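You operate a simulated robot arm through the tools that you are given. There is no shell and no other tool. Be economical: measure what you need, move in short steps, check, and stop when the job is done.

You are at the controls of a simulated two-armed robot. One attempt, no reset.

TASK
Pull out the board, wipe the crumbs off it and push it back in.
Fine: use the blue cloth and put it back. Where these are worked on the way, their far stop is far enough and under half their travel is too little: board. What is to be rubbed or washed off counts as gone when no trace of it is left.
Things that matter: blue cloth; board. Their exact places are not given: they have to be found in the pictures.

It is judged by the outcome, as a careful person would: the job done as asked, and still so three seconds after it is handed in. It fails if anything else is knocked over, pushed out of place, dropped, spilled or broken. Flat cloth is picked up by pressing the open fingertips on it (5 to 10 N) and closing them slowly along it; thin cloth reads only 2 to 8 mm in the jaws.

THE ROBOT
Two 7-joint arms with three-finger grippers on one trunk, on a base that drives. Base frame: it is fixed to the floor where the robot stands at the start and does not move with it; the origin is under the middle of the robot, x ahead of it, y to its left, z up. Readings come in mm, degrees, newtons and seconds.
The left shoulder is at the start at [37, 154, 1022], the right one opposite. With the tool pointing down near the work surface each hand reaches from about 100 to 600 mm from the robot's upright axis, wherever it stands, measured 20 degrees to its own side. Places, roughly: board [600, 100, 900]. Payload 2.69 kg a hand.
The TCP of each hand is the grasp point between the finger pads, 29 mm short of the fingertips. In the tool frame z runs along the fingers and y along their closing line. The gripper opens to 120 mm. The gripper's body begins 78 mm behind the TCP.
Orientation is told as [roll, pitch, yaw] about the base's x, y, z axes, in that order, counted from this pose: with the fingers straight down and closing along the base's y, the tool's x points along the base's -x, its y along +y and its z along -z.

THE INTERFACE
- The arms move only by the tool jog_arm. It takes "left_increments", "right_increments" or both (then of equal length, played together; a hand with none holds still); each is a list of rows, each a list of 7 numbers: the finger opening in cm, from 0 to 12, then the shift along the tool's x, y, z in units of 30 mm (1.0 is 30 mm), then the turn, a rotation vector about the tool's x, y, z in units of 4 degrees (1.0 is 4 degrees). In form: [[gripper, tx, ty, tz, wx, wy, wz], ...]. A call has 1 to 8 rows; each row shifts and turns the commanded pose from where the row before left it, along the tool's axes as they then stand. A call with a number of a shift or a turn outside -1 to 1 is refused whole. Rows are played at 5 a second. More than 50 mm and 8.6 degrees between two rows, or a gripper value outside its range, and nothing of the call is played. Where a pose cannot be reached the arm comes as near as it can. A force on the tool above 40 N (or 10 N above the force at the start of the call, whichever is more), or a blocked arm, ends the call early, and 0.2 s more pass. The fingers move at their own pace and stop on an object; they squeeze with about 42 N. The grip force told is the motor's: it shows also when the fingers shut on nothing. Time passes only in rows, and 0.2 s behind the last, so rows that do not move let the fingers close. It gives the time, the measured TCP pose, the force on the tool (base axes), the opening and the grip force at its end, in the units of the frame above (readings bear some noise), with the torque about the TCP (base axes, N m) and any sound that the robot's microphone picked up, and new pictures: "pictures" is both (left out), scene, wrist or none (wrist: the cameras of the hands that moved).
- Cameras (640 x 400 px; columns grow to the right, rows downward): "scene" is now at [140.7, -27.9, 1192.5]; the picture's right is [-0.35, -0.94, 0.00], its down [-0.47, 0.18, -0.86] and it looks along [0.81, -0.30, -0.50] (base axes); focal length 214 px, centre (320, 200). "left" rides on the left gripper at [63, 0, -104] in its tool frame; the picture's right is [0.00, 1.00, 0.00], its down [-0.83, 0.00, -0.56] and it looks along [-0.56, 0.00, 0.83] (tool axes); focal length 275 px, centre (320, 200). "right" rides on the right gripper at [63, 0, -104] in its tool frame; the picture's right is [0.01, 1.00, 0.00], its down [-0.83, 0.00, -0.56] and it looks along [-0.56, 0.00, 0.83] (tool axes); focal length 275 px, centre (320, 200).
- lift_body(by): slides the trunk up (or, below 0, down) by that many mm; the arms and the scene camera ride with it, the base frame stays. It gives what a move gives, with no picture.
- roll_base(legs): drives the robot by 1 to 6 legs, each [ahead, left, turn to the left] in mm, mm and degrees, along the robot's own axes; the way and the turn of a leg run together, so that a leg with both is an arc; at most 1500 mm and 180 degrees a leg. The arms and the cameras ride along, it lands a little off, and it stops where it bumps. It gives what a move gives, and a new picture of the scene camera.
- head_to(pan, tilt): turns the head with the scene camera to pan (to the left, within 80 degrees either way) and tilt (down, from -29 to 69), counted from straight ahead of the robot. It gives what a move gives, and a new picture of the scene camera.
- measure_at(camera, pixels): there is no depth. For up to 12 entries [column, row, z] of the newest picture of that camera ("zoom" is the newest enlarged one), the place [x, y] in the base frame at which the ray of that pixel passes the height z, good to about 2 mm, but the place of the scene camera against the robot may be out by one fixed shift of up to 18 mm in any direction. It takes no simulated time.
- inspect(camera, box): a new picture of the part [left, top, right, bottom] of that camera's present view, enlarged. It takes no simulated time.
- close_job(): hands the job in; it is judged then, once.

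Go step by step. Measure first, check grasps and placings, and put right what went wrong. The budget is 80 turns and 260 pictures, counting those below and the enlarged ones. Unless the task says otherwise, let go and move clear before handing in, and close with one line.

The tools are called as a command line: name --argument value ..., lists and objects as JSON in quotes. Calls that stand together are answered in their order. jog_arm: Moves the arms, as the interface text tells. Its arguments: {"type":"object","properties":{"left_increments":{"type":"array","items":{"type":"array","items":{"type":"number"}}},"right_increments":{"type":"array","items":{"type":"array","items":{"type":"number"}}},"pictures":{"type":"string","enum":["both","scene","wrist","none"]}},"required":[]} The other tools are called the same way: lift_body (by) slides the trunk up or down; roll_base (legs) drives the base; head_to (pan, tilt) turns the head that bears the scene camera; measure_at (camera, pixels) gives the place at which the rays of pixels pass given heights; inspect (camera, box) takes an enlarged picture of a part of a camera's view; close_job () hands the job in.

At the start:

```text
t: 0.0
left_tcp_pos: [284.6, -10.6, 1143.7]
left_tcp_rot: [0.3, -0.4, 0.4]
left_wrist_force: [60.6, -14.8, -32.8]
left_ft_torque: [1.26, 4.19, 0.56]
left_gripper_width: 120.0
left_gripper_force: 0.1
right_tcp_pos: [352.1, -340.2, 1080.8]
right_tcp_rot: [0.0, 0.1, -0.1]
right_wrist_force: [0.0, -0.8, -0.2]
right_ft_torque: [0.03, 0.02, 0.01]
right_gripper_width: 120.4
right_gripper_force: 0.1
trunk travel left (down, up): [-388.0, 50.0]
robot x, y, heading: [-0.1, -1.6, -0.1]
head pan, tilt: [-22.5, 52.0]
```

scene: 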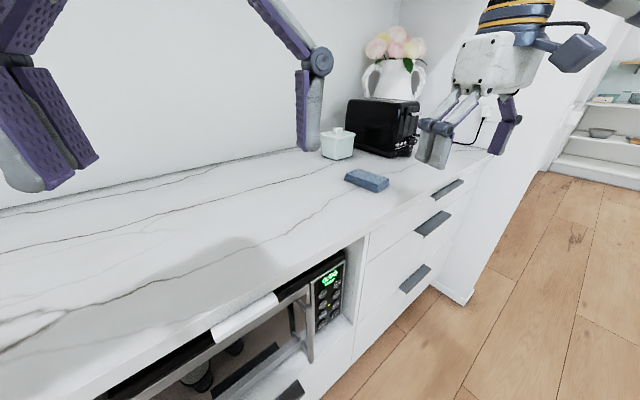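
right: 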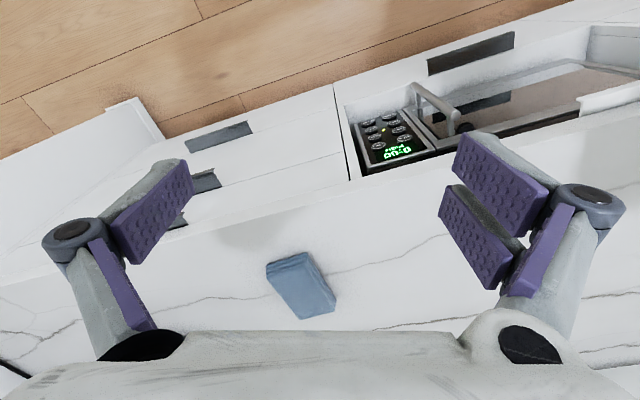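
left: 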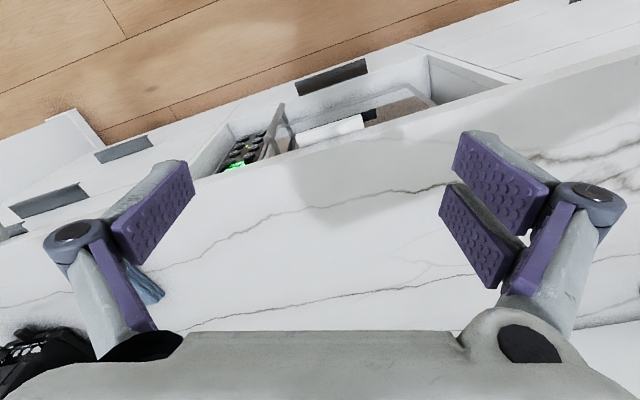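

The pictures show a counter with a blue folded cloth (scene ~367,180) and a microwave niche below the counter edge. The board isn't visible as such yet, so I'll turn the head towards it.

head_to --pan 10 --tilt 50

measure_at --camera "right" --pixels '[[300, 285, 900], [345, 180, 900], [30, 265, 900]]'

```text
t: 1.0
left_tcp_pos: [288.8, -6.9, 1142.4]
left_tcp_rot: [0.1, -0.2, 1.2]
left_wrist_force: [47.6, 16.3, -28.3]
left_ft_torque: [-2.18, 3.23, -1.94]
left_gripper_width: 120.0
left_gripper_force: 0.1
right_tcp_pos: [353.0, -341.4, 1081.5]
right_tcp_rot: [0.0, 0.1, -0.2]
right_wrist_force: [0.5, -0.2, -0.3]
right_ft_torque: [-0.02, 0.02, 0.0]
right_gripper_width: 120.0
right_gripper_force: 0.0
trunk travel left (down, up): [-388.0, 50.0]
robot x, y, heading: [-4.5, -0.5, 0.0]
head pan, tilt: [10.0, 50.0]
```

scene: 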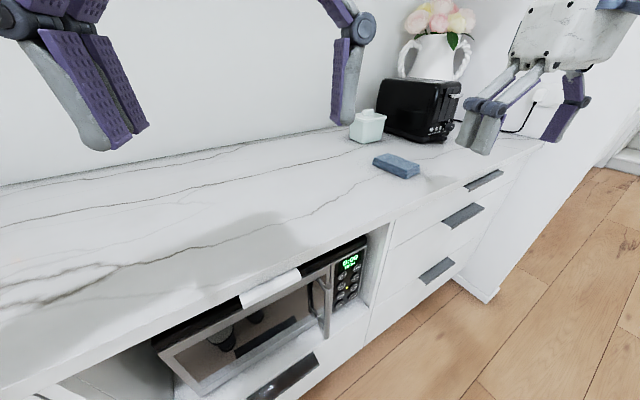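

```text
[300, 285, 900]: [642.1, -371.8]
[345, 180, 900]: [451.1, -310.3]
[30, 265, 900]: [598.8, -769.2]
```

The head reads pan 10 but the picture has barely turned. I'll take a fresh view to check.

inspect --camera "scene" --box '[0, 0, 640, 400]'

measure_at --camera "scene" --pixels '[[397, 165, 900], [270, 288, 900], [243, 297, 900], [300, 270, 900], [10, 380, 900], [395, 212, 900], [60, 180, 900], [335, 125, 900]]'

```text
1.00 times, centred on (320, 200) of scene (not enlarged: the box is as wide or as high as the picture)
```

zoom: 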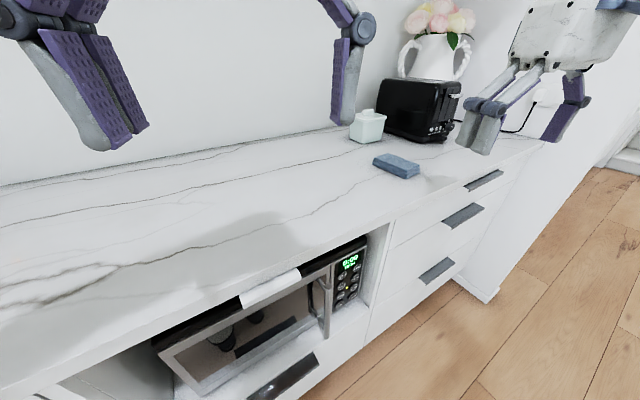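

```text
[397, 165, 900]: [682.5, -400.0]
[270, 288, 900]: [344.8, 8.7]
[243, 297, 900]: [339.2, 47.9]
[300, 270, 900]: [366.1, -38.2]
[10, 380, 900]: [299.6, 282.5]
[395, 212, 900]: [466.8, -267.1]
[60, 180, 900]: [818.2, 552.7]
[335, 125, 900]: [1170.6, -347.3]
```

The camera did turn, and the white front at scene (270,288) looks like a pull-out board under the counter edge. I'll enlarge it and the cloth.

inspect --camera "scene" --box '[170, 230, 370, 355]'

inspect --camera "left" --box '[220, 60, 460, 210]'

inspect --camera "scene" --box '[330, 80, 490, 180]'

```text
3.20 times, centred on (270, 292) of scene
```

zoom: 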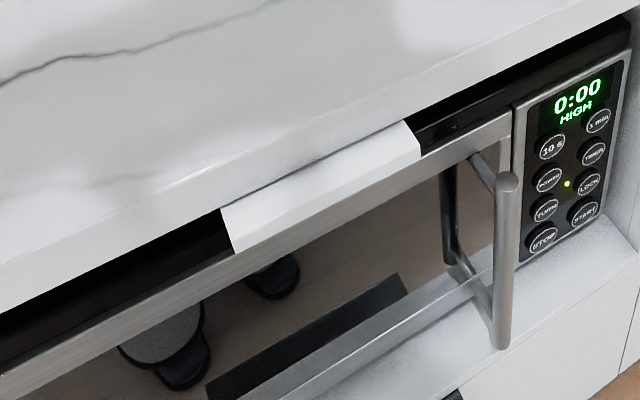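

```text
2.67 times, centred on (340, 135) of left
```

zoom: 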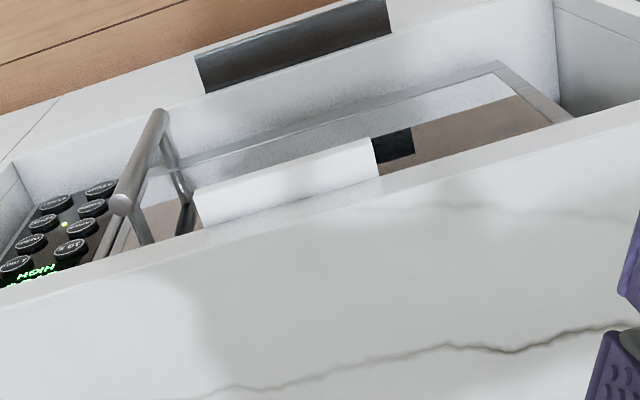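

```text
4.00 times, centred on (410, 130) of scene
```

zoom: 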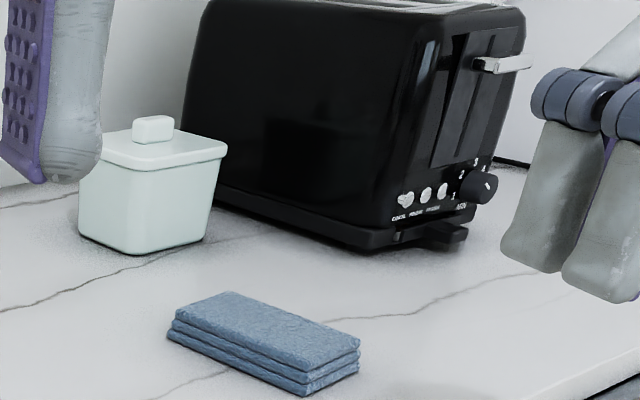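

The left hand starts under a ~50 N load, probably its wrist camera against the head. I'll ease it forward and to the left.

jog_arm --left_increments '[[12, -0.7, 0.4, 0, 0, 0, 0], [12, -0.7, 0.7, 0, 0, 0, 0], [12, -0.5, 1, 0, 0, 0, 0], [12, 0, 1, 0, 0, 0, 0], [12, 0, 1, 0, 0, 0, 0], [12, 0, 1, 0, 0, 0, 0]]'

```text
t: 1.4
left_tcp_pos: [303.6, 3.4, 1140.0]
left_tcp_rot: [0.9, -0.4, 0.8]
left_wrist_force: [53.1, 40.0, -36.3]
left_ft_torque: [-4.2, 2.92, -2.77]
left_gripper_width: 119.9
left_gripper_force: 0.0
right_tcp_pos: [352.7, -338.7, 1081.7]
right_tcp_rot: [0.0, 0.0, -0.1]
right_wrist_force: [-0.2, 0.4, -0.5]
right_ft_torque: [-0.03, 0.06, 0.03]
right_gripper_width: 120.1
right_gripper_force: 0.0
trunk travel left (down, up): [-388.0, 50.0]
robot x, y, heading: [0.7, -0.8, -0.2]
head pan, tilt: [10.0, 50.0]
stopped in row 1 (left hand): the force on the tool passed its limit at 76 N (the readings are from after the stop); the commanded pose is now the measured one
```

scene: 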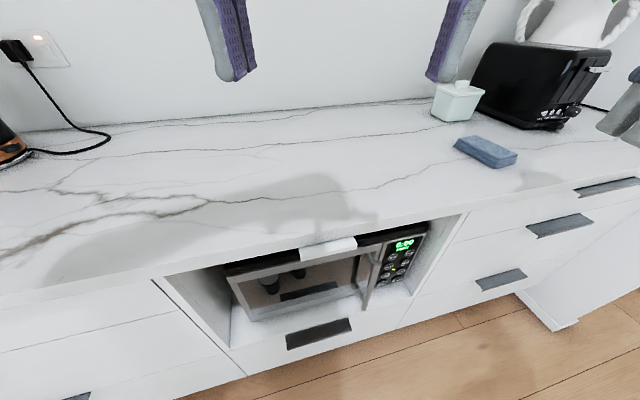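
left: 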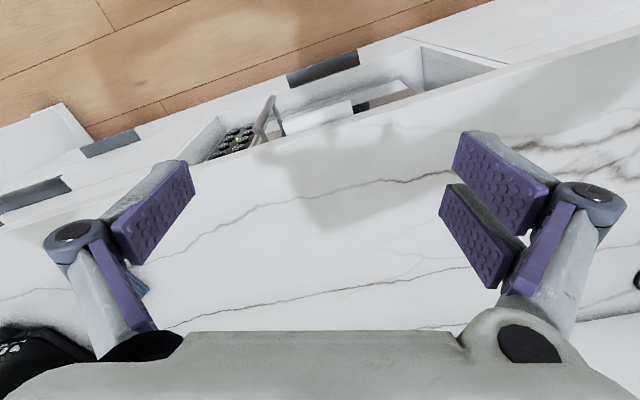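

The head is now turning free as the hand moves away. I'll continue moving the hand forward.

jog_arm --left_increments '[[12, -0.5, 0.3, 0, 0, 0, 0], [12, -0.7, 0.4, 0, 0, 0, 0], [12, -0.7, 0.6, 0, 0, 0, 0], [12, 0, 1, 0, 0, 0, 0], [12, 0, 1, 0, 0, 0, 0], [12, 0, 1, 0, 0, 0, 0]]' --pictures "scene"

```text
t: 2.8
left_tcp_pos: [354.3, 130.7, 1143.7]
left_tcp_rot: [0.6, -0.4, 0.4]
left_wrist_force: [-0.6, 0.2, 0.9]
left_ft_torque: [0.03, 0.0, 0.04]
left_gripper_width: 120.0
left_gripper_force: 0.0
right_tcp_pos: [353.3, -340.0, 1080.8]
right_tcp_rot: [0.0, -0.1, -0.2]
right_wrist_force: [-0.3, -0.9, 0.5]
right_ft_torque: [-0.04, 0.0, 0.0]
right_gripper_width: 120.1
right_gripper_force: 0.0
trunk travel left (down, up): [-388.0, 50.0]
robot x, y, heading: [-1.1, 1.2, 0.0]
head pan, tilt: [10.0, 50.0]
```

scene: 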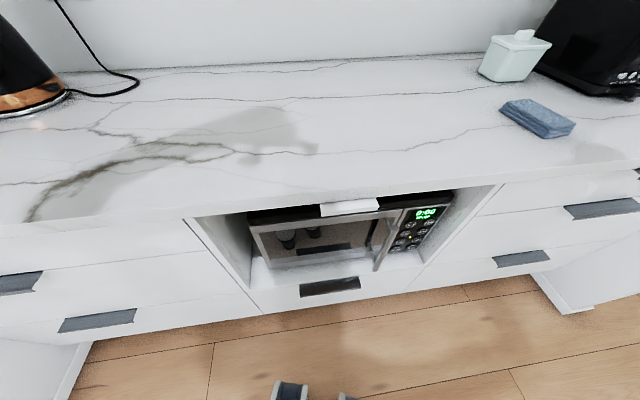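

The arm is free now and the board's lip shows at scene (350,207). I'll zoom on it and measure.

inspect --camera "scene" --box '[290, 180, 420, 261]'

measure_at --camera "scene" --pixels '[[320, 205, 880], [377, 198, 880], [378, 209, 860], [322, 216, 860], [185, 218, 900], [500, 184, 900], [538, 118, 900], [510, 78, 900]]'

inspect --camera "left" --box '[0, 0, 640, 400]'

```text
4.92 times, centred on (355, 220) of scene
```

zoom: 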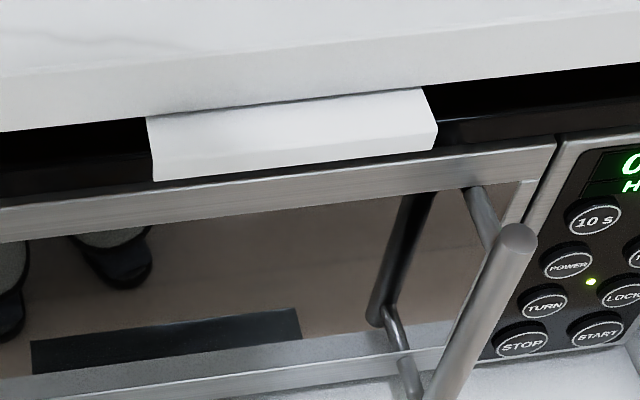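

```text
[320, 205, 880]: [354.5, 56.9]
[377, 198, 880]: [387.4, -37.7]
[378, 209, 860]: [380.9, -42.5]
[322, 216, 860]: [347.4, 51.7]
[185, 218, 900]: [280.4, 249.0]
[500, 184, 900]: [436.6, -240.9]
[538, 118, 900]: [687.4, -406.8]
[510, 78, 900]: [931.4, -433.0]
```

```text
1.00 times, centred on (320, 200) of left (not enlarged: the box is as wide or as high as the picture)
```

zoom: 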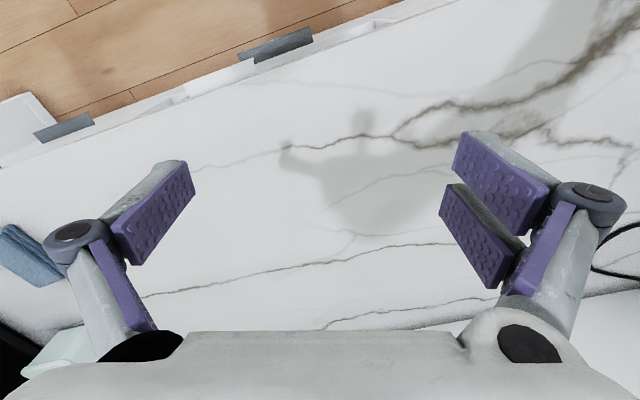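

The counter front runs about 17.7° off the robot's axes. The lip is about 100 mm wide and centred near (367,8), and the cloth is near (660,-390). I'll square up to the counter and shift right, so the right hand can fetch the cloth first.

roll_base --legs '[[0, 0, 17.7], [0, -400, 0]]'

head_to --pan -15 --tilt 50

inspect --camera "right" --box '[0, 0, 640, 400]'

```text
t: 7.4
left_tcp_pos: [421.6, -153.8, 1143.7]
left_tcp_rot: [0.8, -0.3, 17.9]
left_wrist_force: [0.3, -0.3, -0.8]
left_ft_torque: [0.01, -0.02, 0.02]
left_gripper_width: 119.6
left_gripper_force: 0.1
right_tcp_pos: [560.8, -601.5, 1081.8]
right_tcp_rot: [0.0, 0.0, 17.4]
right_wrist_force: [-0.8, -0.5, 0.4]
right_ft_torque: [0.02, -0.02, -0.02]
right_gripper_width: 120.0
right_gripper_force: 0.0
trunk travel left (down, up): [-388.0, 50.0]
robot x, y, heading: [123.5, -380.5, 17.5]
head pan, tilt: [10.0, 50.0]
```

scene: 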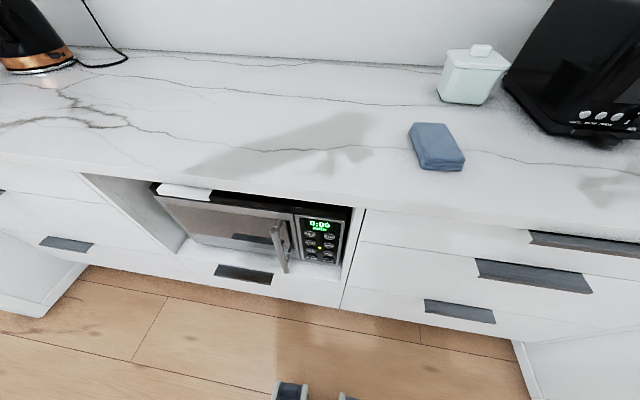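

```text
t: 8.3
left_tcp_pos: [421.7, -154.6, 1145.0]
left_tcp_rot: [0.7, -0.3, 17.9]
left_wrist_force: [0.7, 0.5, -0.5]
left_ft_torque: [-0.01, 0.0, 0.0]
left_gripper_width: 119.9
left_gripper_force: 0.0
right_tcp_pos: [560.2, -601.2, 1081.7]
right_tcp_rot: [-0.1, 0.0, 17.5]
right_wrist_force: [-0.3, 0.3, 0.3]
right_ft_torque: [-0.03, -0.01, -0.01]
right_gripper_width: 120.0
right_gripper_force: 0.0
trunk travel left (down, up): [-388.0, 50.0]
robot x, y, heading: [121.3, -380.2, 17.6]
head pan, tilt: [-15.0, 50.0]
```

scene: 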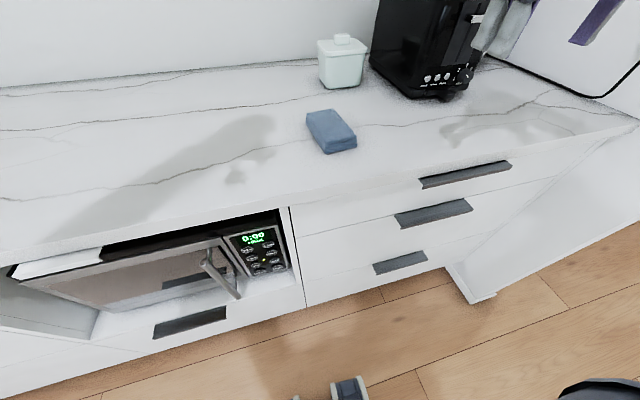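

```text
1.00 times, centred on (320, 200) of right (not enlarged: the box is as wide or as high as the picture)
```

zoom: 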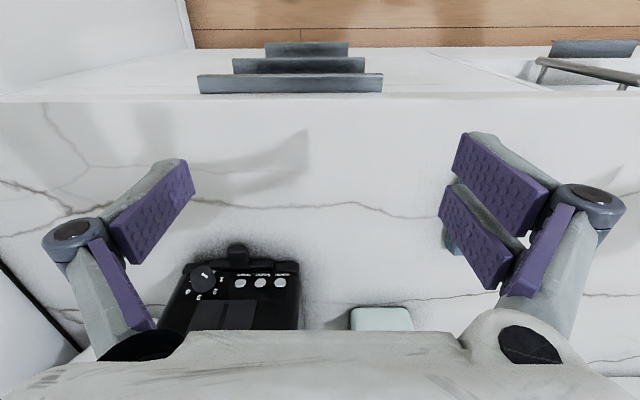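

The right camera shows the cloth peeking at (450,240), behind the +y finger. I'll measure it and then move the right hand left to see it clearly.

measure_at --camera "scene" --pixels '[[307, 114, 920], [336, 109, 920], [357, 134, 920], [326, 145, 920], [327, 154, 900], [290, 208, 900]]'

jog_arm --right_increments '[[12, 0, 1, 0, 0, 0, 0], [12, 0, 1, 0, 0, 0, 0], [12, 0, 1, 0, 0, 0, 0], [12, 0, 1, 0, 0, 0, 0]]' --pictures "wrist"

```text
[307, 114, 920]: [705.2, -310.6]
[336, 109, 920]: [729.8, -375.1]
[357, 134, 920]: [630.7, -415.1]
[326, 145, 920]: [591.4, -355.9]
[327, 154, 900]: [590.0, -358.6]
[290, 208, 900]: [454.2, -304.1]
```

```text
t: 9.3
left_tcp_pos: [421.0, -152.3, 1145.4]
left_tcp_rot: [0.6, -0.3, 17.9]
left_wrist_force: [0.3, 0.0, 0.3]
left_ft_torque: [0.0, 0.02, 0.01]
left_gripper_width: 120.3
left_gripper_force: 0.0
right_tcp_pos: [525.5, -486.5, 1081.1]
right_tcp_rot: [0.0, -0.1, 17.4]
right_wrist_force: [0.3, 0.6, -1.2]
right_ft_torque: [-0.04, 0.0, 0.0]
right_gripper_width: 120.3
right_gripper_force: 0.1
trunk travel left (down, up): [-388.0, 50.0]
robot x, y, heading: [122.2, -384.7, 17.3]
head pan, tilt: [-15.0, 50.0]
```

right: 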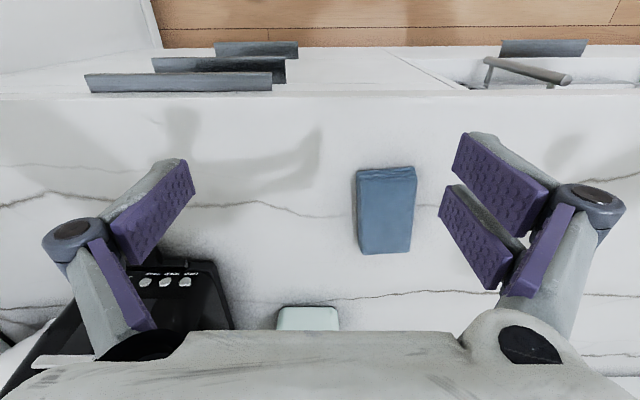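

The cloth is fully visible at right (385,210), with its long side pointing away from the robot. I'll measure its corners.

measure_at --camera "right" --pixels '[[358, 178, 920], [415, 176, 920], [411, 253, 920], [361, 254, 920], [356, 172, 900], [416, 168, 900], [300, 97, 900]]'

```text
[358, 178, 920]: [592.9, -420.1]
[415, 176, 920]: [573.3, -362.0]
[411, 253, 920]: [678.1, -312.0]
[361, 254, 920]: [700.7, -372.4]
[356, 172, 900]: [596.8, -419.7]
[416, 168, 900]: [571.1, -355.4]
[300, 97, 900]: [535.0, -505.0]
```

The cloth is about 62 x 115 mm, yawed about 24.5°, and centred near (630,-369). I'll move the right hand above it, turned to straddle its width.

jog_arm --right_increments '[[12, -0.9, 0.54, 0.4, 0, 0, -0.36], [12, -0.9, 0.54, 0.4, 0, 0, -0.36], [12, -0.9, 0.54, 0.4, 0, 0, -0.36], [12, -0.9, 0.54, 0.4, 0, 0, -0.36], [12, -0.9, 0.54, 0.4, 0, 0, -0.36]]'

```text
t: 10.5
left_tcp_pos: [422.4, -151.7, 1145.0]
left_tcp_rot: [0.5, -0.3, 17.9]
left_wrist_force: [-0.3, -0.9, -0.7]
left_ft_torque: [-0.01, -0.01, 0.04]
left_gripper_width: 120.1
left_gripper_force: 0.1
right_tcp_pos: [623.7, -364.3, 1020.2]
right_tcp_rot: [0.0, -0.1, 24.7]
right_wrist_force: [0.8, 0.3, 0.5]
right_ft_torque: [0.0, 0.02, 0.01]
right_gripper_width: 120.1
right_gripper_force: 0.1
trunk travel left (down, up): [-388.0, 50.0]
robot x, y, heading: [118.8, -383.4, 17.6]
head pan, tilt: [-15.0, 50.0]
```

scene: 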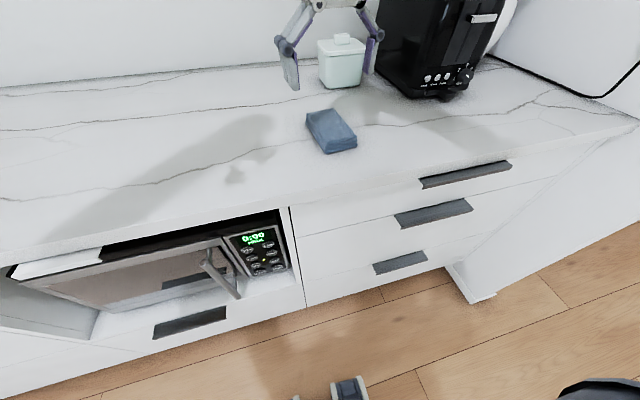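
right: 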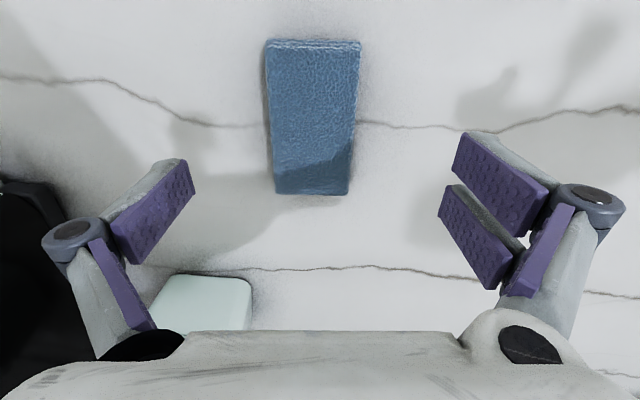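

The cloth is now at right (270–360, 40–195), and a second viewpoint lets me fix its height.

measure_at --camera "right" --pixels '[[269, 49, 900], [360, 49, 900], [349, 194, 900], [276, 194, 900], [269, 49, 920], [360, 49, 920], [349, 194, 920], [276, 194, 920], [269, 49, 940], [360, 49, 940], [349, 194, 940], [276, 194, 940]]'

```text
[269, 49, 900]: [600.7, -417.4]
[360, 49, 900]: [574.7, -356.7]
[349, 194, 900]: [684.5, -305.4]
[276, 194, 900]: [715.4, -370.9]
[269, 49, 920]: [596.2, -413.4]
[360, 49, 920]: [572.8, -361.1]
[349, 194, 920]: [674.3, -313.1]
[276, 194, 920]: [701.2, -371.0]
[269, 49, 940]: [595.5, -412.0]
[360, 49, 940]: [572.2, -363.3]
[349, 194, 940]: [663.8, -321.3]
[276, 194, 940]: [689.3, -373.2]
```

Both views agree that the cloth's top is at about z 917, centred at (636,-365). I'll descend straddling it, then creep down to find the counter.

jog_arm --right_increments '[[12, -0.36, -0.2, 0.7, 0, 0, 0], [12, 0, 0, 0.7, 0, 0, 0], [12, 0, 0, 0.7, 0, 0, 0], [12, 0, 0, 0.5, 0, 0, 0], [12, 0, 0, 0.1, 0, 0, 0], [12, 0, 0, 0.1, 0, 0, 0]]' --pictures "wrist"

```text
t: 11.9
left_tcp_pos: [422.0, -153.3, 1144.3]
left_tcp_rot: [0.8, -0.3, 17.9]
left_wrist_force: [0.2, 0.3, -0.1]
left_ft_torque: [0.01, -0.01, 0.01]
left_gripper_width: 119.9
left_gripper_force: 0.0
right_tcp_pos: [634.2, -365.3, 937.1]
right_tcp_rot: [0.0, 0.0, 24.7]
right_wrist_force: [-0.7, 0.1, 0.5]
right_ft_torque: [0.02, 0.02, 0.01]
right_gripper_width: 120.0
right_gripper_force: 0.1
trunk travel left (down, up): [-388.0, 50.0]
robot x, y, heading: [121.1, -379.4, 17.5]
head pan, tilt: [-15.0, 50.0]
```

right: 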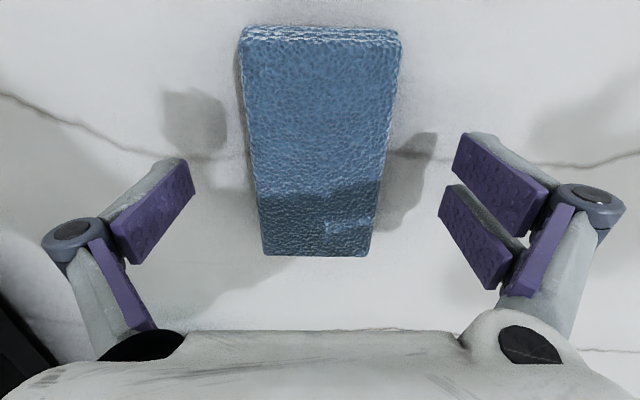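

The cloth lies between the fingers. I'll check how it's centred along its length.

measure_at --camera "right" --pixels '[[241, 38, 917], [401, 38, 917], [369, 255, 917], [264, 255, 917]]'

jog_arm --right_increments '[[12, 0, 0, 0.1, 0, 0, 0], [12, 0, 0, 0.1, 0, 0, 0], [12, 0, 0, 0.1, 0, 0, 0], [12, 0, 0, 0.1, 0, 0, 0]]' --pictures "none"

```text
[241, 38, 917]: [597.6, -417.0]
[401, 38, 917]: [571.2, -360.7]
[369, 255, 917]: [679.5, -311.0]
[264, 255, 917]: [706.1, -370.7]
```

```text
t: 12.9
left_tcp_pos: [422.0, -153.2, 1144.7]
left_tcp_rot: [0.7, -0.3, 17.9]
left_wrist_force: [-0.2, 0.1, 0.4]
left_ft_torque: [-0.01, 0.01, 0.0]
left_gripper_width: 120.1
left_gripper_force: 0.1
right_tcp_pos: [636.3, -365.4, 924.7]
right_tcp_rot: [0.1, 0.0, 24.7]
right_wrist_force: [-0.6, 0.0, 0.0]
right_ft_torque: [0.03, 0.03, -0.03]
right_gripper_width: 119.9
right_gripper_force: 0.0
trunk travel left (down, up): [-388.0, 50.0]
robot x, y, heading: [122.4, -382.1, 17.5]
head pan, tilt: [-15.0, 50.0]
```

There's no contact yet with the fingertips at z 896. I'll creep down some more.

jog_arm --right_increments '[[12, 0, 0, 0.08, 0, 0, 0], [12, 0, 0, 0.08, 0, 0, 0], [12, 0, 0, 0.08, 0, 0, 0]]' --pictures "none"

```text
t: 13.7
left_tcp_pos: [421.3, -153.0, 1144.0]
left_tcp_rot: [0.7, -0.3, 17.9]
left_wrist_force: [0.5, 0.5, -0.7]
left_ft_torque: [0.0, 0.01, 0.0]
left_gripper_width: 120.0
left_gripper_force: 0.1
right_tcp_pos: [635.8, -363.9, 918.9]
right_tcp_rot: [-0.1, 0.0, 24.7]
right_wrist_force: [-0.3, -0.1, 0.3]
right_ft_torque: [-0.04, 0.01, 0.0]
right_gripper_width: 119.9
right_gripper_force: 0.0
trunk travel left (down, up): [-388.0, 50.0]
robot x, y, heading: [118.9, -382.5, 17.4]
head pan, tilt: [-15.0, 50.0]
```

jog_arm --right_increments '[[12, 0, 0, 0.08, 0, 0, 0], [12, 0, 0, 0.08, 0, 0, 0], [12, 0, 0, 0.08, 0, 0, 0]]' --pictures "none"

```text
t: 14.5
left_tcp_pos: [421.9, -153.4, 1143.4]
left_tcp_rot: [0.7, -0.1, 17.8]
left_wrist_force: [0.5, -0.7, -0.4]
left_ft_torque: [0.0, -0.02, 0.04]
left_gripper_width: 120.0
left_gripper_force: 0.0
right_tcp_pos: [635.1, -365.6, 910.1]
right_tcp_rot: [0.0, 0.1, 24.6]
right_wrist_force: [-0.2, 0.5, 0.2]
right_ft_torque: [0.0, 0.02, 0.02]
right_gripper_width: 119.8
right_gripper_force: 0.0
trunk travel left (down, up): [-388.0, 50.0]
robot x, y, heading: [122.6, -382.9, 17.6]
head pan, tilt: [-15.0, 50.0]
```

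jog_arm --right_increments '[[12, 0, 0, 0.08, 0, 0, 0], [12, 0, 0, 0.08, 0, 0, 0]]' --pictures "both"

```text
t: 15.1
left_tcp_pos: [419.5, -154.1, 1145.5]
left_tcp_rot: [0.7, -0.5, 17.9]
left_wrist_force: [0.3, -0.2, -0.5]
left_ft_torque: [0.02, 0.02, -0.01]
left_gripper_width: 120.0
left_gripper_force: 0.1
right_tcp_pos: [637.1, -364.4, 910.1]
right_tcp_rot: [0.0, -0.5, 24.6]
right_wrist_force: [1.3, -1.7, 24.4]
right_ft_torque: [0.02, 0.31, 0.07]
right_gripper_width: 120.4
right_gripper_force: 0.3
trunk travel left (down, up): [-388.0, 50.0]
robot x, y, heading: [124.7, -383.9, 17.5]
head pan, tilt: [-15.0, 50.0]
```

scene: 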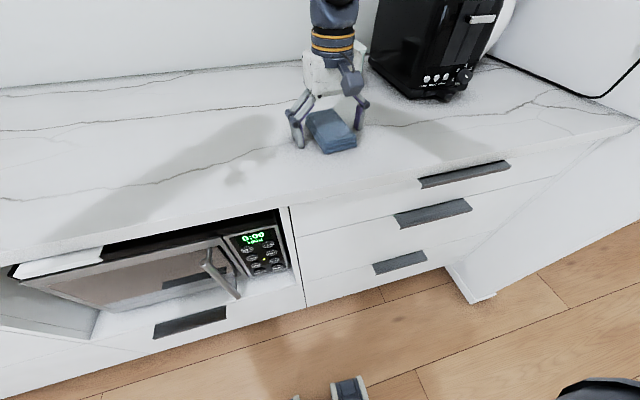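
right: 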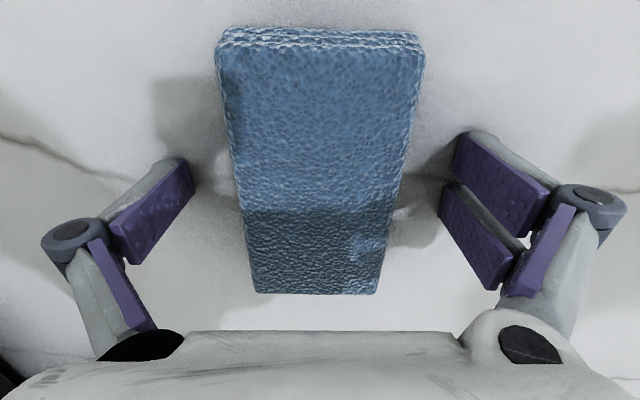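

Contact: the counter is at z≈881. I'll rise to about 4 mm clear and close on the cloth's sides.

jog_arm --right_increments '[[12, 0, 0, -0.3, 0, 0, 0], [9, 0, 0, 0, 0, 0, 0], [7, 0, 0, 0, 0, 0, 0], [6, 0, 0, 0, 0, 0, 0], [5.5, 0, 0, 0, 0, 0, 0], [5, 0, 0, 0, 0, 0, 0]]' --pictures "wrist"

```text
t: 16.0
left_tcp_pos: [418.3, -151.9, 1146.7]
left_tcp_rot: [0.6, -0.6, 17.9]
left_wrist_force: [0.3, 0.3, 0.4]
left_ft_torque: [0.0, -0.02, -0.04]
left_gripper_width: 119.9
left_gripper_force: 0.1
right_tcp_pos: [636.1, -362.8, 926.0]
right_tcp_rot: [0.3, -1.6, 24.7]
right_wrist_force: [-3.6, 2.6, 46.6]
right_ft_torque: [0.04, 1.12, -0.06]
right_gripper_width: 67.2
right_gripper_force: 45.1
trunk travel left (down, up): [-388.0, 50.0]
robot x, y, heading: [124.5, -382.6, 17.6]
head pan, tilt: [-15.0, 50.0]
stopped in row 4 (right hand): the force on the tool passed its limit at 47 N (the readings are from after the stop); the commanded pose is now the measured one
```

right: 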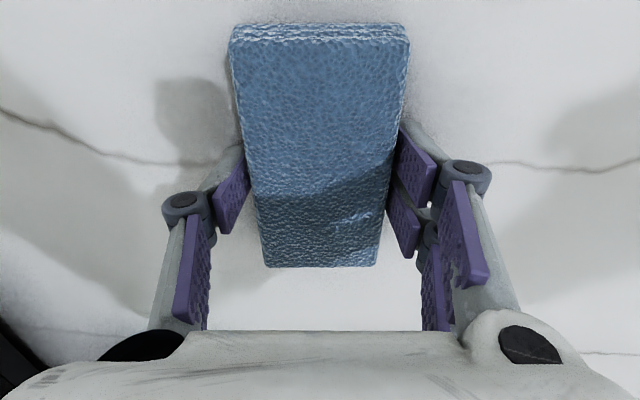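

As the fingers close, the tips swing lower and press the counter, so the counter is really at about z 898. I'll raise a little and keep closing.

jog_arm --right_increments '[[6.7, 0, 0, -0.15, 0, 0, 0], [6.5, 0, 0, 0, 0, 0, 0], [6.2, 0, 0, -0.05, 0, 0, 0], [5.8, 0, 0, -0.05, 0, 0, 0], [5.4, 0, 0, 0, 0, 0, 0]]' --pictures "wrist"

```text
t: 17.2
left_tcp_pos: [418.9, -151.9, 1144.2]
left_tcp_rot: [0.5, -0.5, 18.0]
left_wrist_force: [-0.3, 0.8, -1.2]
left_ft_torque: [0.0, 0.0, 0.02]
left_gripper_width: 120.1
left_gripper_force: 0.0
right_tcp_pos: [636.1, -362.8, 926.0]
right_tcp_rot: [0.1, -0.5, 24.7]
right_wrist_force: [2.0, 9.7, 16.4]
right_ft_torque: [0.48, -0.84, 0.46]
right_gripper_width: 66.8
right_gripper_force: 41.9
trunk travel left (down, up): [-388.0, 50.0]
robot x, y, heading: [122.2, -382.7, 17.3]
head pan, tilt: [-15.0, 50.0]
```

right: 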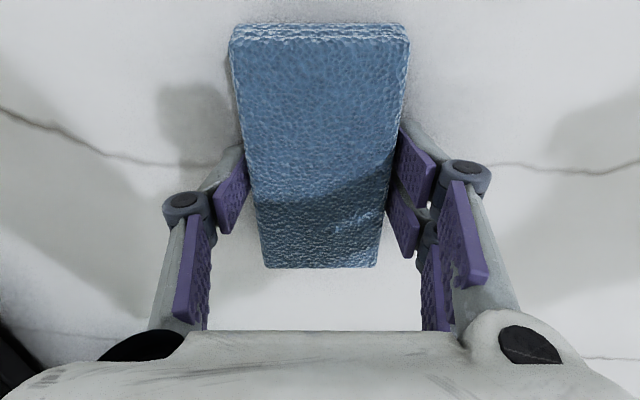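

The grip holds at 66.8 mm with 42 N. I'll lift and check.

jog_arm --right_increments '[[5.4, 0, 0, -0.3, 0, 0, 0], [5.4, 0, 0, -0.6, 0, 0, 0], [5.4, 0, 0, -0.8, 0, 0, 0], [5.4, 0, 0, -0.8, 0, 0, 0]]'

```text
t: 18.2
left_tcp_pos: [421.4, -153.5, 1145.2]
left_tcp_rot: [0.7, -0.4, 17.9]
left_wrist_force: [-0.3, -0.3, -0.2]
left_ft_torque: [-0.01, 0.01, 0.02]
left_gripper_width: 119.9
left_gripper_force: 0.0
right_tcp_pos: [634.9, -364.2, 1001.0]
right_tcp_rot: [0.2, -0.4, 24.6]
right_wrist_force: [0.9, 0.3, -0.3]
right_ft_torque: [-0.01, 0.0, 0.0]
right_gripper_width: 66.7
right_gripper_force: 41.7
trunk travel left (down, up): [-388.0, 50.0]
robot x, y, heading: [124.0, -383.9, 17.6]
head pan, tilt: [-15.0, 50.0]
```

scene: 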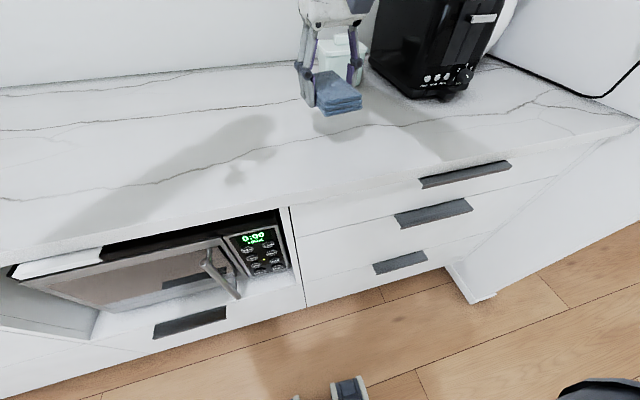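
right: 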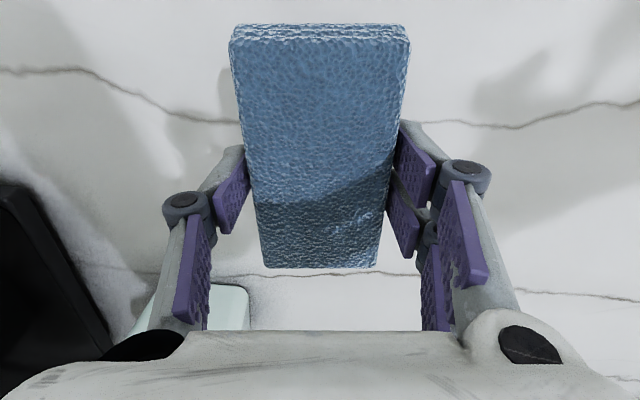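

The cloth is up as a firm block. I'll retract the right hand, then back off and slide left to face the board squarely.

jog_arm --right_increments '[[5.4, 0.5, 0, -0.8, 0, 0, 0.35], [5.4, 0.7, -0.3, -0.8, 0, 0, 0.35], [5.4, 0.8, -0.6, -0.6, 0, 0, 0.35], [5.4, 0.8, -0.8, 0, 0, 0, 0.35], [5.4, 0.6, -0.8, 0, 0, 0, 0.35]]' --pictures "none"

roll_base --legs '[[-170, 0, 0], [0, 300, 0]]'

head_to --pan 0 --tilt 50

inspect --camera "left" --box '[0, 0, 640, 400]'

```text
t: 19.4
left_tcp_pos: [421.2, -153.7, 1144.6]
left_tcp_rot: [0.7, -0.3, 17.8]
left_wrist_force: [-0.4, -1.0, -0.1]
left_ft_torque: [0.01, -0.02, 0.0]
left_gripper_width: 119.9
left_gripper_force: 0.0
right_tcp_pos: [566.8, -472.3, 1064.2]
right_tcp_rot: [0.2, -0.6, 17.6]
right_wrist_force: [0.3, 0.6, -1.1]
right_ft_torque: [0.05, 0.0, 0.0]
right_gripper_width: 66.9
right_gripper_force: 42.2
trunk travel left (down, up): [-388.0, 50.0]
robot x, y, heading: [122.0, -384.4, 17.2]
head pan, tilt: [-15.0, 50.0]
```

```text
t: 23.4
left_tcp_pos: [168.2, 83.1, 1143.5]
left_tcp_rot: [0.7, -0.3, 18.2]
left_wrist_force: [0.9, 0.4, 0.9]
left_ft_torque: [-0.03, 0.01, 0.01]
left_gripper_width: 120.1
left_gripper_force: 0.1
right_tcp_pos: [313.9, -235.0, 1064.4]
right_tcp_rot: [0.2, -0.5, 18.1]
right_wrist_force: [0.2, -0.3, -0.5]
right_ft_torque: [-0.04, 0.01, -0.02]
right_gripper_width: 66.9
right_gripper_force: 41.6
trunk travel left (down, up): [-388.0, 50.0]
robot x, y, heading: [-130.7, -149.3, 17.8]
head pan, tilt: [-15.0, 50.0]
```

scene: 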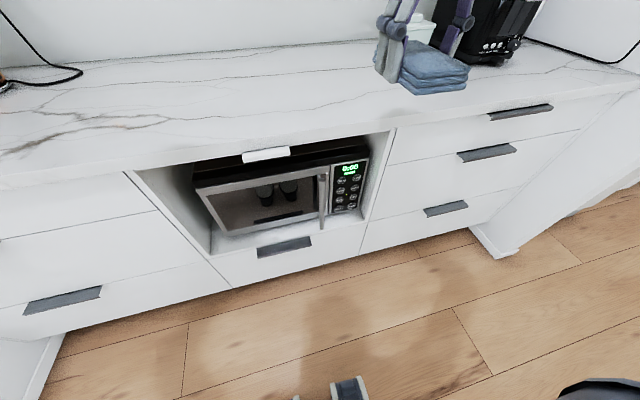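

```text
t: 24.1
left_tcp_pos: [167.7, 82.8, 1144.0]
left_tcp_rot: [0.7, -0.4, 18.3]
left_wrist_force: [0.1, -0.2, -0.8]
left_ft_torque: [0.04, 0.02, 0.01]
left_gripper_width: 119.7
left_gripper_force: 0.1
right_tcp_pos: [313.6, -235.0, 1065.1]
right_tcp_rot: [0.2, -0.7, 17.9]
right_wrist_force: [0.2, -1.0, -0.7]
right_ft_torque: [-0.01, 0.02, -0.01]
right_gripper_width: 66.9
right_gripper_force: 42.0
trunk travel left (down, up): [-388.0, 50.0]
robot x, y, heading: [-131.5, -144.5, 18.0]
head pan, tilt: [0.0, 50.0]
```

scene: 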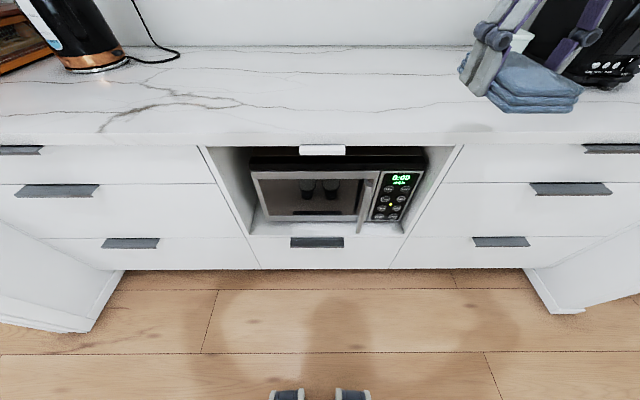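

```text
1.00 times, centred on (320, 200) of left (not enlarged: the box is as wide or as high as the picture)
```

zoom: 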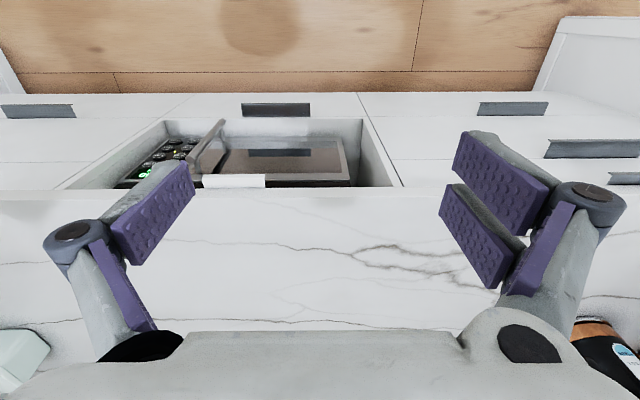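

The robot is now square to the counter, with the lip at scene (322,150). I'll zoom in on it from both cameras.

inspect --camera "scene" --box '[270, 125, 382, 195]'

inspect --camera "left" --box '[170, 140, 330, 240]'

measure_at --camera "left" --pixels '[[200, 187, 870], [265, 186, 870], [201, 175, 870], [265, 175, 870], [500, 186, 898], [300, 188, 898]]'

measure_at --camera "scene" --pixels '[[299, 146, 870], [346, 145, 870], [299, 154, 870], [346, 153, 870], [200, 145, 898], [450, 144, 898]]'

```text
5.71 times, centred on (326, 160) of scene
```

zoom: 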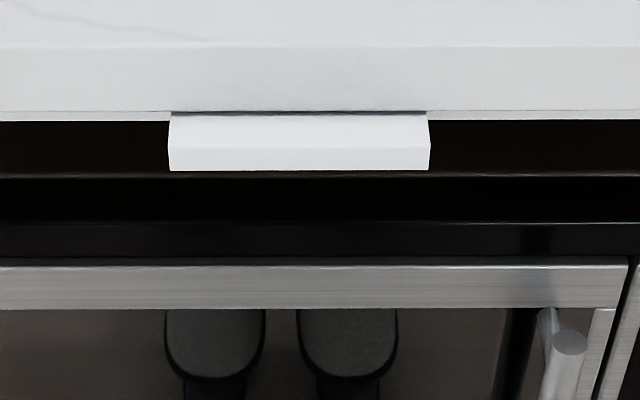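

```text
4.00 times, centred on (250, 190) of left
```

zoom: 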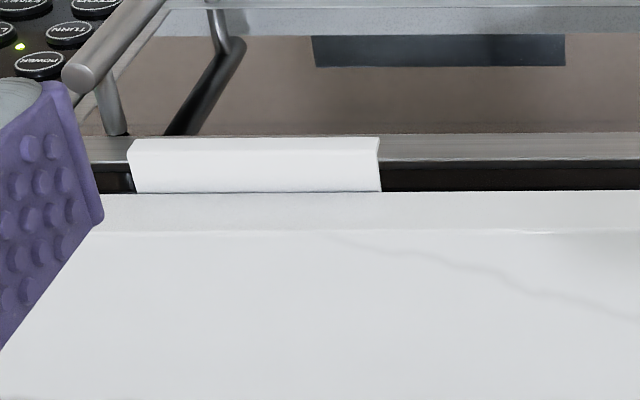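

```text
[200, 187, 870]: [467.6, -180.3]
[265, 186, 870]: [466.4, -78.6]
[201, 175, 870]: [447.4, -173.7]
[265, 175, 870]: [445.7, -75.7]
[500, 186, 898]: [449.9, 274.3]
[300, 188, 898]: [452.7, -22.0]
```

```text
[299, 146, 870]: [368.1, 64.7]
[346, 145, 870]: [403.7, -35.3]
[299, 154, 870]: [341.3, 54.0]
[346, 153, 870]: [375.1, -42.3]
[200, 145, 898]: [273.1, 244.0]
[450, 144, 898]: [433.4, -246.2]
```

The plain left measure used a stale pose, so I'll measure on the newest zoom (left) instead.

measure_at --camera "zoom" --pixels '[[130, 192, 870], [381, 190, 870], [128, 155, 870], [380, 153, 870], [132, 138, 870], [379, 137, 870], [150, 233, 898], [600, 233, 898], [150, 194, 870], [600, 190, 870], [140, 250, 898], [630, 135, 800]]'

```text
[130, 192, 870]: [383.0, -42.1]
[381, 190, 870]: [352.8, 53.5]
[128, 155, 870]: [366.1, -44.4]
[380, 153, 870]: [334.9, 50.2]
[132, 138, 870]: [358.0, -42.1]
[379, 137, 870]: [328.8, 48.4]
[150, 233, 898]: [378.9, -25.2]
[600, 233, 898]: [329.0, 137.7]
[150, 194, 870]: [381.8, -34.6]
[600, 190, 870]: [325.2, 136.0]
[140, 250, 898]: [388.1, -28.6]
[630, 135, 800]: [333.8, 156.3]
```

The lip is 100 mm wide (v −154…−54), about 12 mm thick (z 857–869), and sticks out about 17 mm ahead of the counter face (u≈354). I'll bring the left hand above it, pointing down, to pinch its sides.

jog_arm --left_increments '[[12, -1, 0, 0.7, 0, 0, 0.22], [12, -1, 0, 0.7, 0, 0, 0], [12, -1, 0, 0.7, 0, 0, 0], [12, -1, -0.9, 0.8, 0, 0, 0], [12, -1, -0.9, 0.8, 0, 0, 0], [12, -0.1, -0.9, 0.8, 0, 0, 0], [12, 0, -0.9, 0.8, 0, 0, 0], [12, 0, -0.85, 0.8, 0, 0, 0]]'

```text
t: 25.9
left_tcp_pos: [352.1, 1.7, 960.2]
left_tcp_rot: [0.8, -0.5, 17.4]
left_wrist_force: [-0.1, -0.7, 0.1]
left_ft_torque: [0.05, -0.02, -0.01]
left_gripper_width: 119.6
left_gripper_force: 0.0
right_tcp_pos: [313.1, -235.4, 1065.7]
right_tcp_rot: [0.3, -0.5, 18.0]
right_wrist_force: [-0.1, -0.4, -0.1]
right_ft_torque: [0.0, 0.04, -0.01]
right_gripper_width: 67.0
right_gripper_force: 42.0
trunk travel left (down, up): [-388.0, 50.0]
robot x, y, heading: [-132.1, -149.7, 17.8]
head pan, tilt: [0.0, 50.0]
```

scene: 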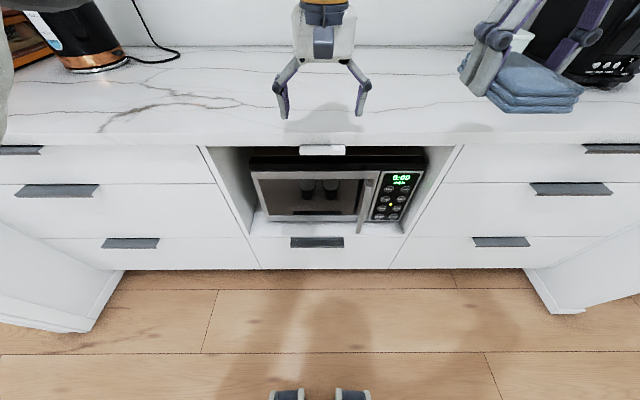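
left: 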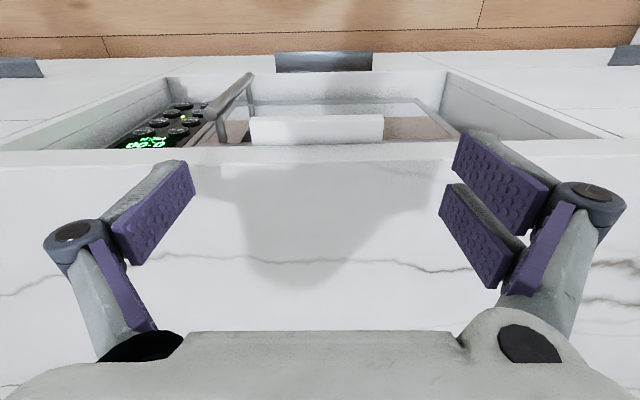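

Hovering now, with the lip at left (250–383, 115–145). I'll zoom in and measure again from here.

inspect --camera "left" --box '[220, 90, 412, 210]'

measure_at --camera "left" --pixels '[[251, 146, 870], [383, 143, 870], [250, 122, 870], [383, 120, 870], [250, 117, 858], [383, 115, 858], [200, 163, 898], [440, 161, 898]]'

```text
3.33 times, centred on (316, 150) of left
```

zoom: 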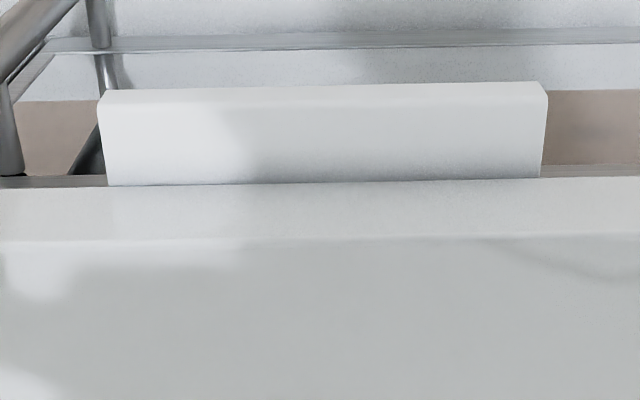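

```text
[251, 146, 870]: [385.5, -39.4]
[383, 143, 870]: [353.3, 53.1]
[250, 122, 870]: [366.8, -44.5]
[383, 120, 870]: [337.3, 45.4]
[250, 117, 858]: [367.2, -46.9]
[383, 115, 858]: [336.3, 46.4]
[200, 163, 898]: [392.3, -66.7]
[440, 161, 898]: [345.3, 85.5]
```

The TCP is centred on the lip (v≈−104). I'll step 4 mm towards the counter and descend alongside the lip.

jog_arm --left_increments '[[12, -0.14, 0, 0.7, 0, 0, 0], [12, 0, 0, 0.7, 0, 0, 0], [12, 0, 0, 0.6, 0, 0, 0], [12, 0, 0, 0.5, 0, 0, 0], [12, 0, 0, 0.4, 0, 0, 0]]'

```text
t: 26.9
left_tcp_pos: [355.7, 11.2, 905.3]
left_tcp_rot: [1.3, -1.5, 17.9]
left_wrist_force: [-14.4, 0.3, 26.5]
left_ft_torque: [1.69, 0.26, 0.99]
left_gripper_width: 121.2
left_gripper_force: 0.1
right_tcp_pos: [312.6, -235.2, 1066.9]
right_tcp_rot: [0.2, -0.7, 18.0]
right_wrist_force: [0.0, -0.2, -0.1]
right_ft_torque: [0.03, 0.0, -0.05]
right_gripper_width: 66.6
right_gripper_force: 41.9
trunk travel left (down, up): [-388.0, 50.0]
robot x, y, heading: [-131.9, -151.1, 17.8]
head pan, tilt: [0.0, 50.0]
stopped in row 4 (left hand): the force on the tool passed its limit at 52 N (the readings are from after the stop); the commanded pose is now the measured one
```

scene: 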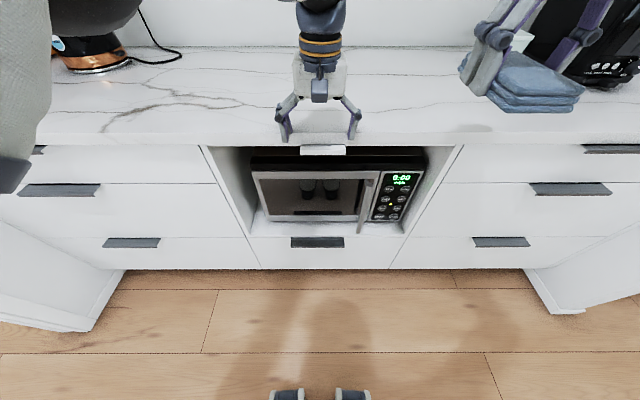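
left: 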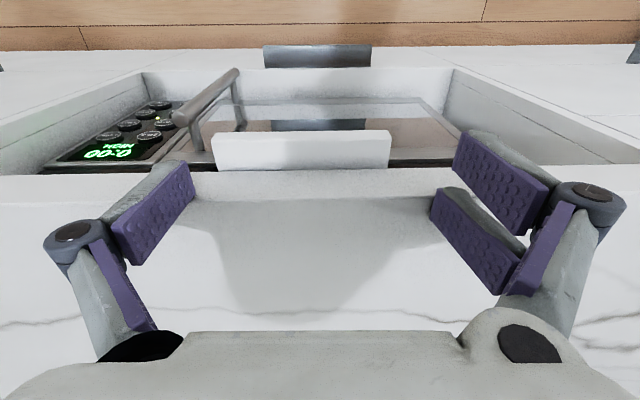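

The finger caught the counter's top edge, so pointing straight down is too tight. I'll back off and tilt the hand 45°, fingers leaning forward and down, so they clear the edge.

jog_arm --left_increments '[[12, 0, 0, -1, 0, 0, 0], [12, 0.8, -0.2, -0.8, -0.3, 0, 0.1], [12, 0.8, 0, 0, 0, -1, 0], [12, 0, 0, 0, 0, -1, 0], [12, 0, 0, 0, 0, -1, 0], [12, 0, 0, 0, 0, -1, 0], [12, 0, 0, 0, 0, -1, 0], [12, 0, 0, 0, 0, -1, 0]]' --pictures "none"

jog_arm --left_increments '[[12, 0, 0, 0, 0, -1, 0], [12, 0, 0, 0, 0, -1, 0], [12, 0, 0, 0, 0, -1, 0], [12, 0, 0, 0, 0, -1, 0], [12, 0, 0, 0, 0, -1, 0]]'

```text
t: 28.6
left_tcp_pos: [314.5, -9.9, 953.9]
left_tcp_rot: [2.5, -25.1, 16.2]
left_wrist_force: [0.3, 1.1, 0.2]
left_ft_torque: [0.0, -0.01, 0.03]
left_gripper_width: 120.0
left_gripper_force: 0.0
right_tcp_pos: [314.1, -234.8, 1065.6]
right_tcp_rot: [0.3, -0.6, 18.0]
right_wrist_force: [-0.1, -0.7, 0.0]
right_ft_torque: [0.03, -0.02, 0.03]
right_gripper_width: 66.8
right_gripper_force: 41.8
trunk travel left (down, up): [-388.0, 50.0]
robot x, y, heading: [-132.4, -146.9, 18.0]
head pan, tilt: [0.0, 50.0]
```

```text
t: 29.9
left_tcp_pos: [314.9, -10.8, 953.8]
left_tcp_rot: [3.2, -45.1, 15.1]
left_wrist_force: [0.6, -0.1, -0.6]
left_ft_torque: [0.02, 0.01, 0.0]
left_gripper_width: 119.9
left_gripper_force: 0.1
right_tcp_pos: [315.4, -234.1, 1065.9]
right_tcp_rot: [0.3, -0.6, 18.1]
right_wrist_force: [0.8, 0.6, 0.7]
right_ft_torque: [0.01, -0.02, 0.04]
right_gripper_width: 66.8
right_gripper_force: 41.8
trunk travel left (down, up): [-388.0, 50.0]
robot x, y, heading: [-132.1, -147.2, 18.0]
head pan, tilt: [0.0, 50.0]
```

scene: 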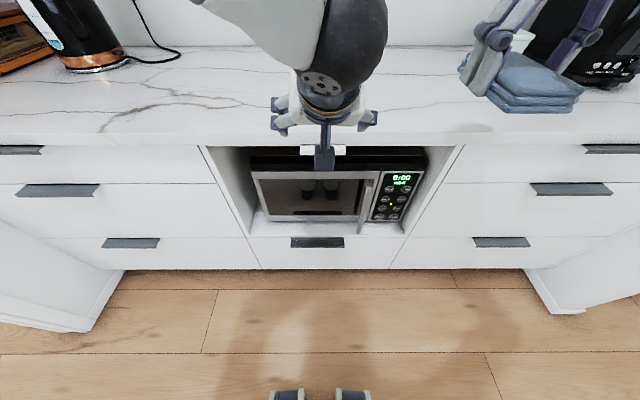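
left: 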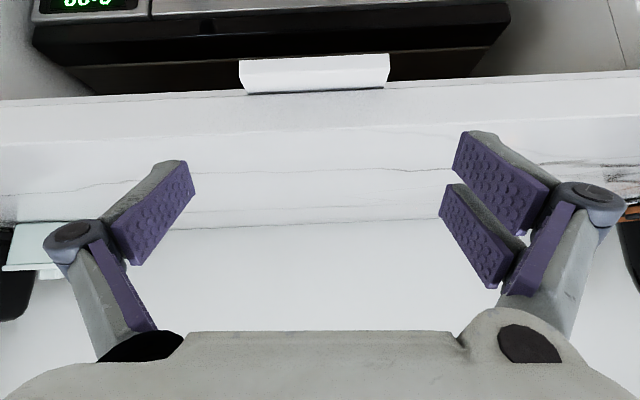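

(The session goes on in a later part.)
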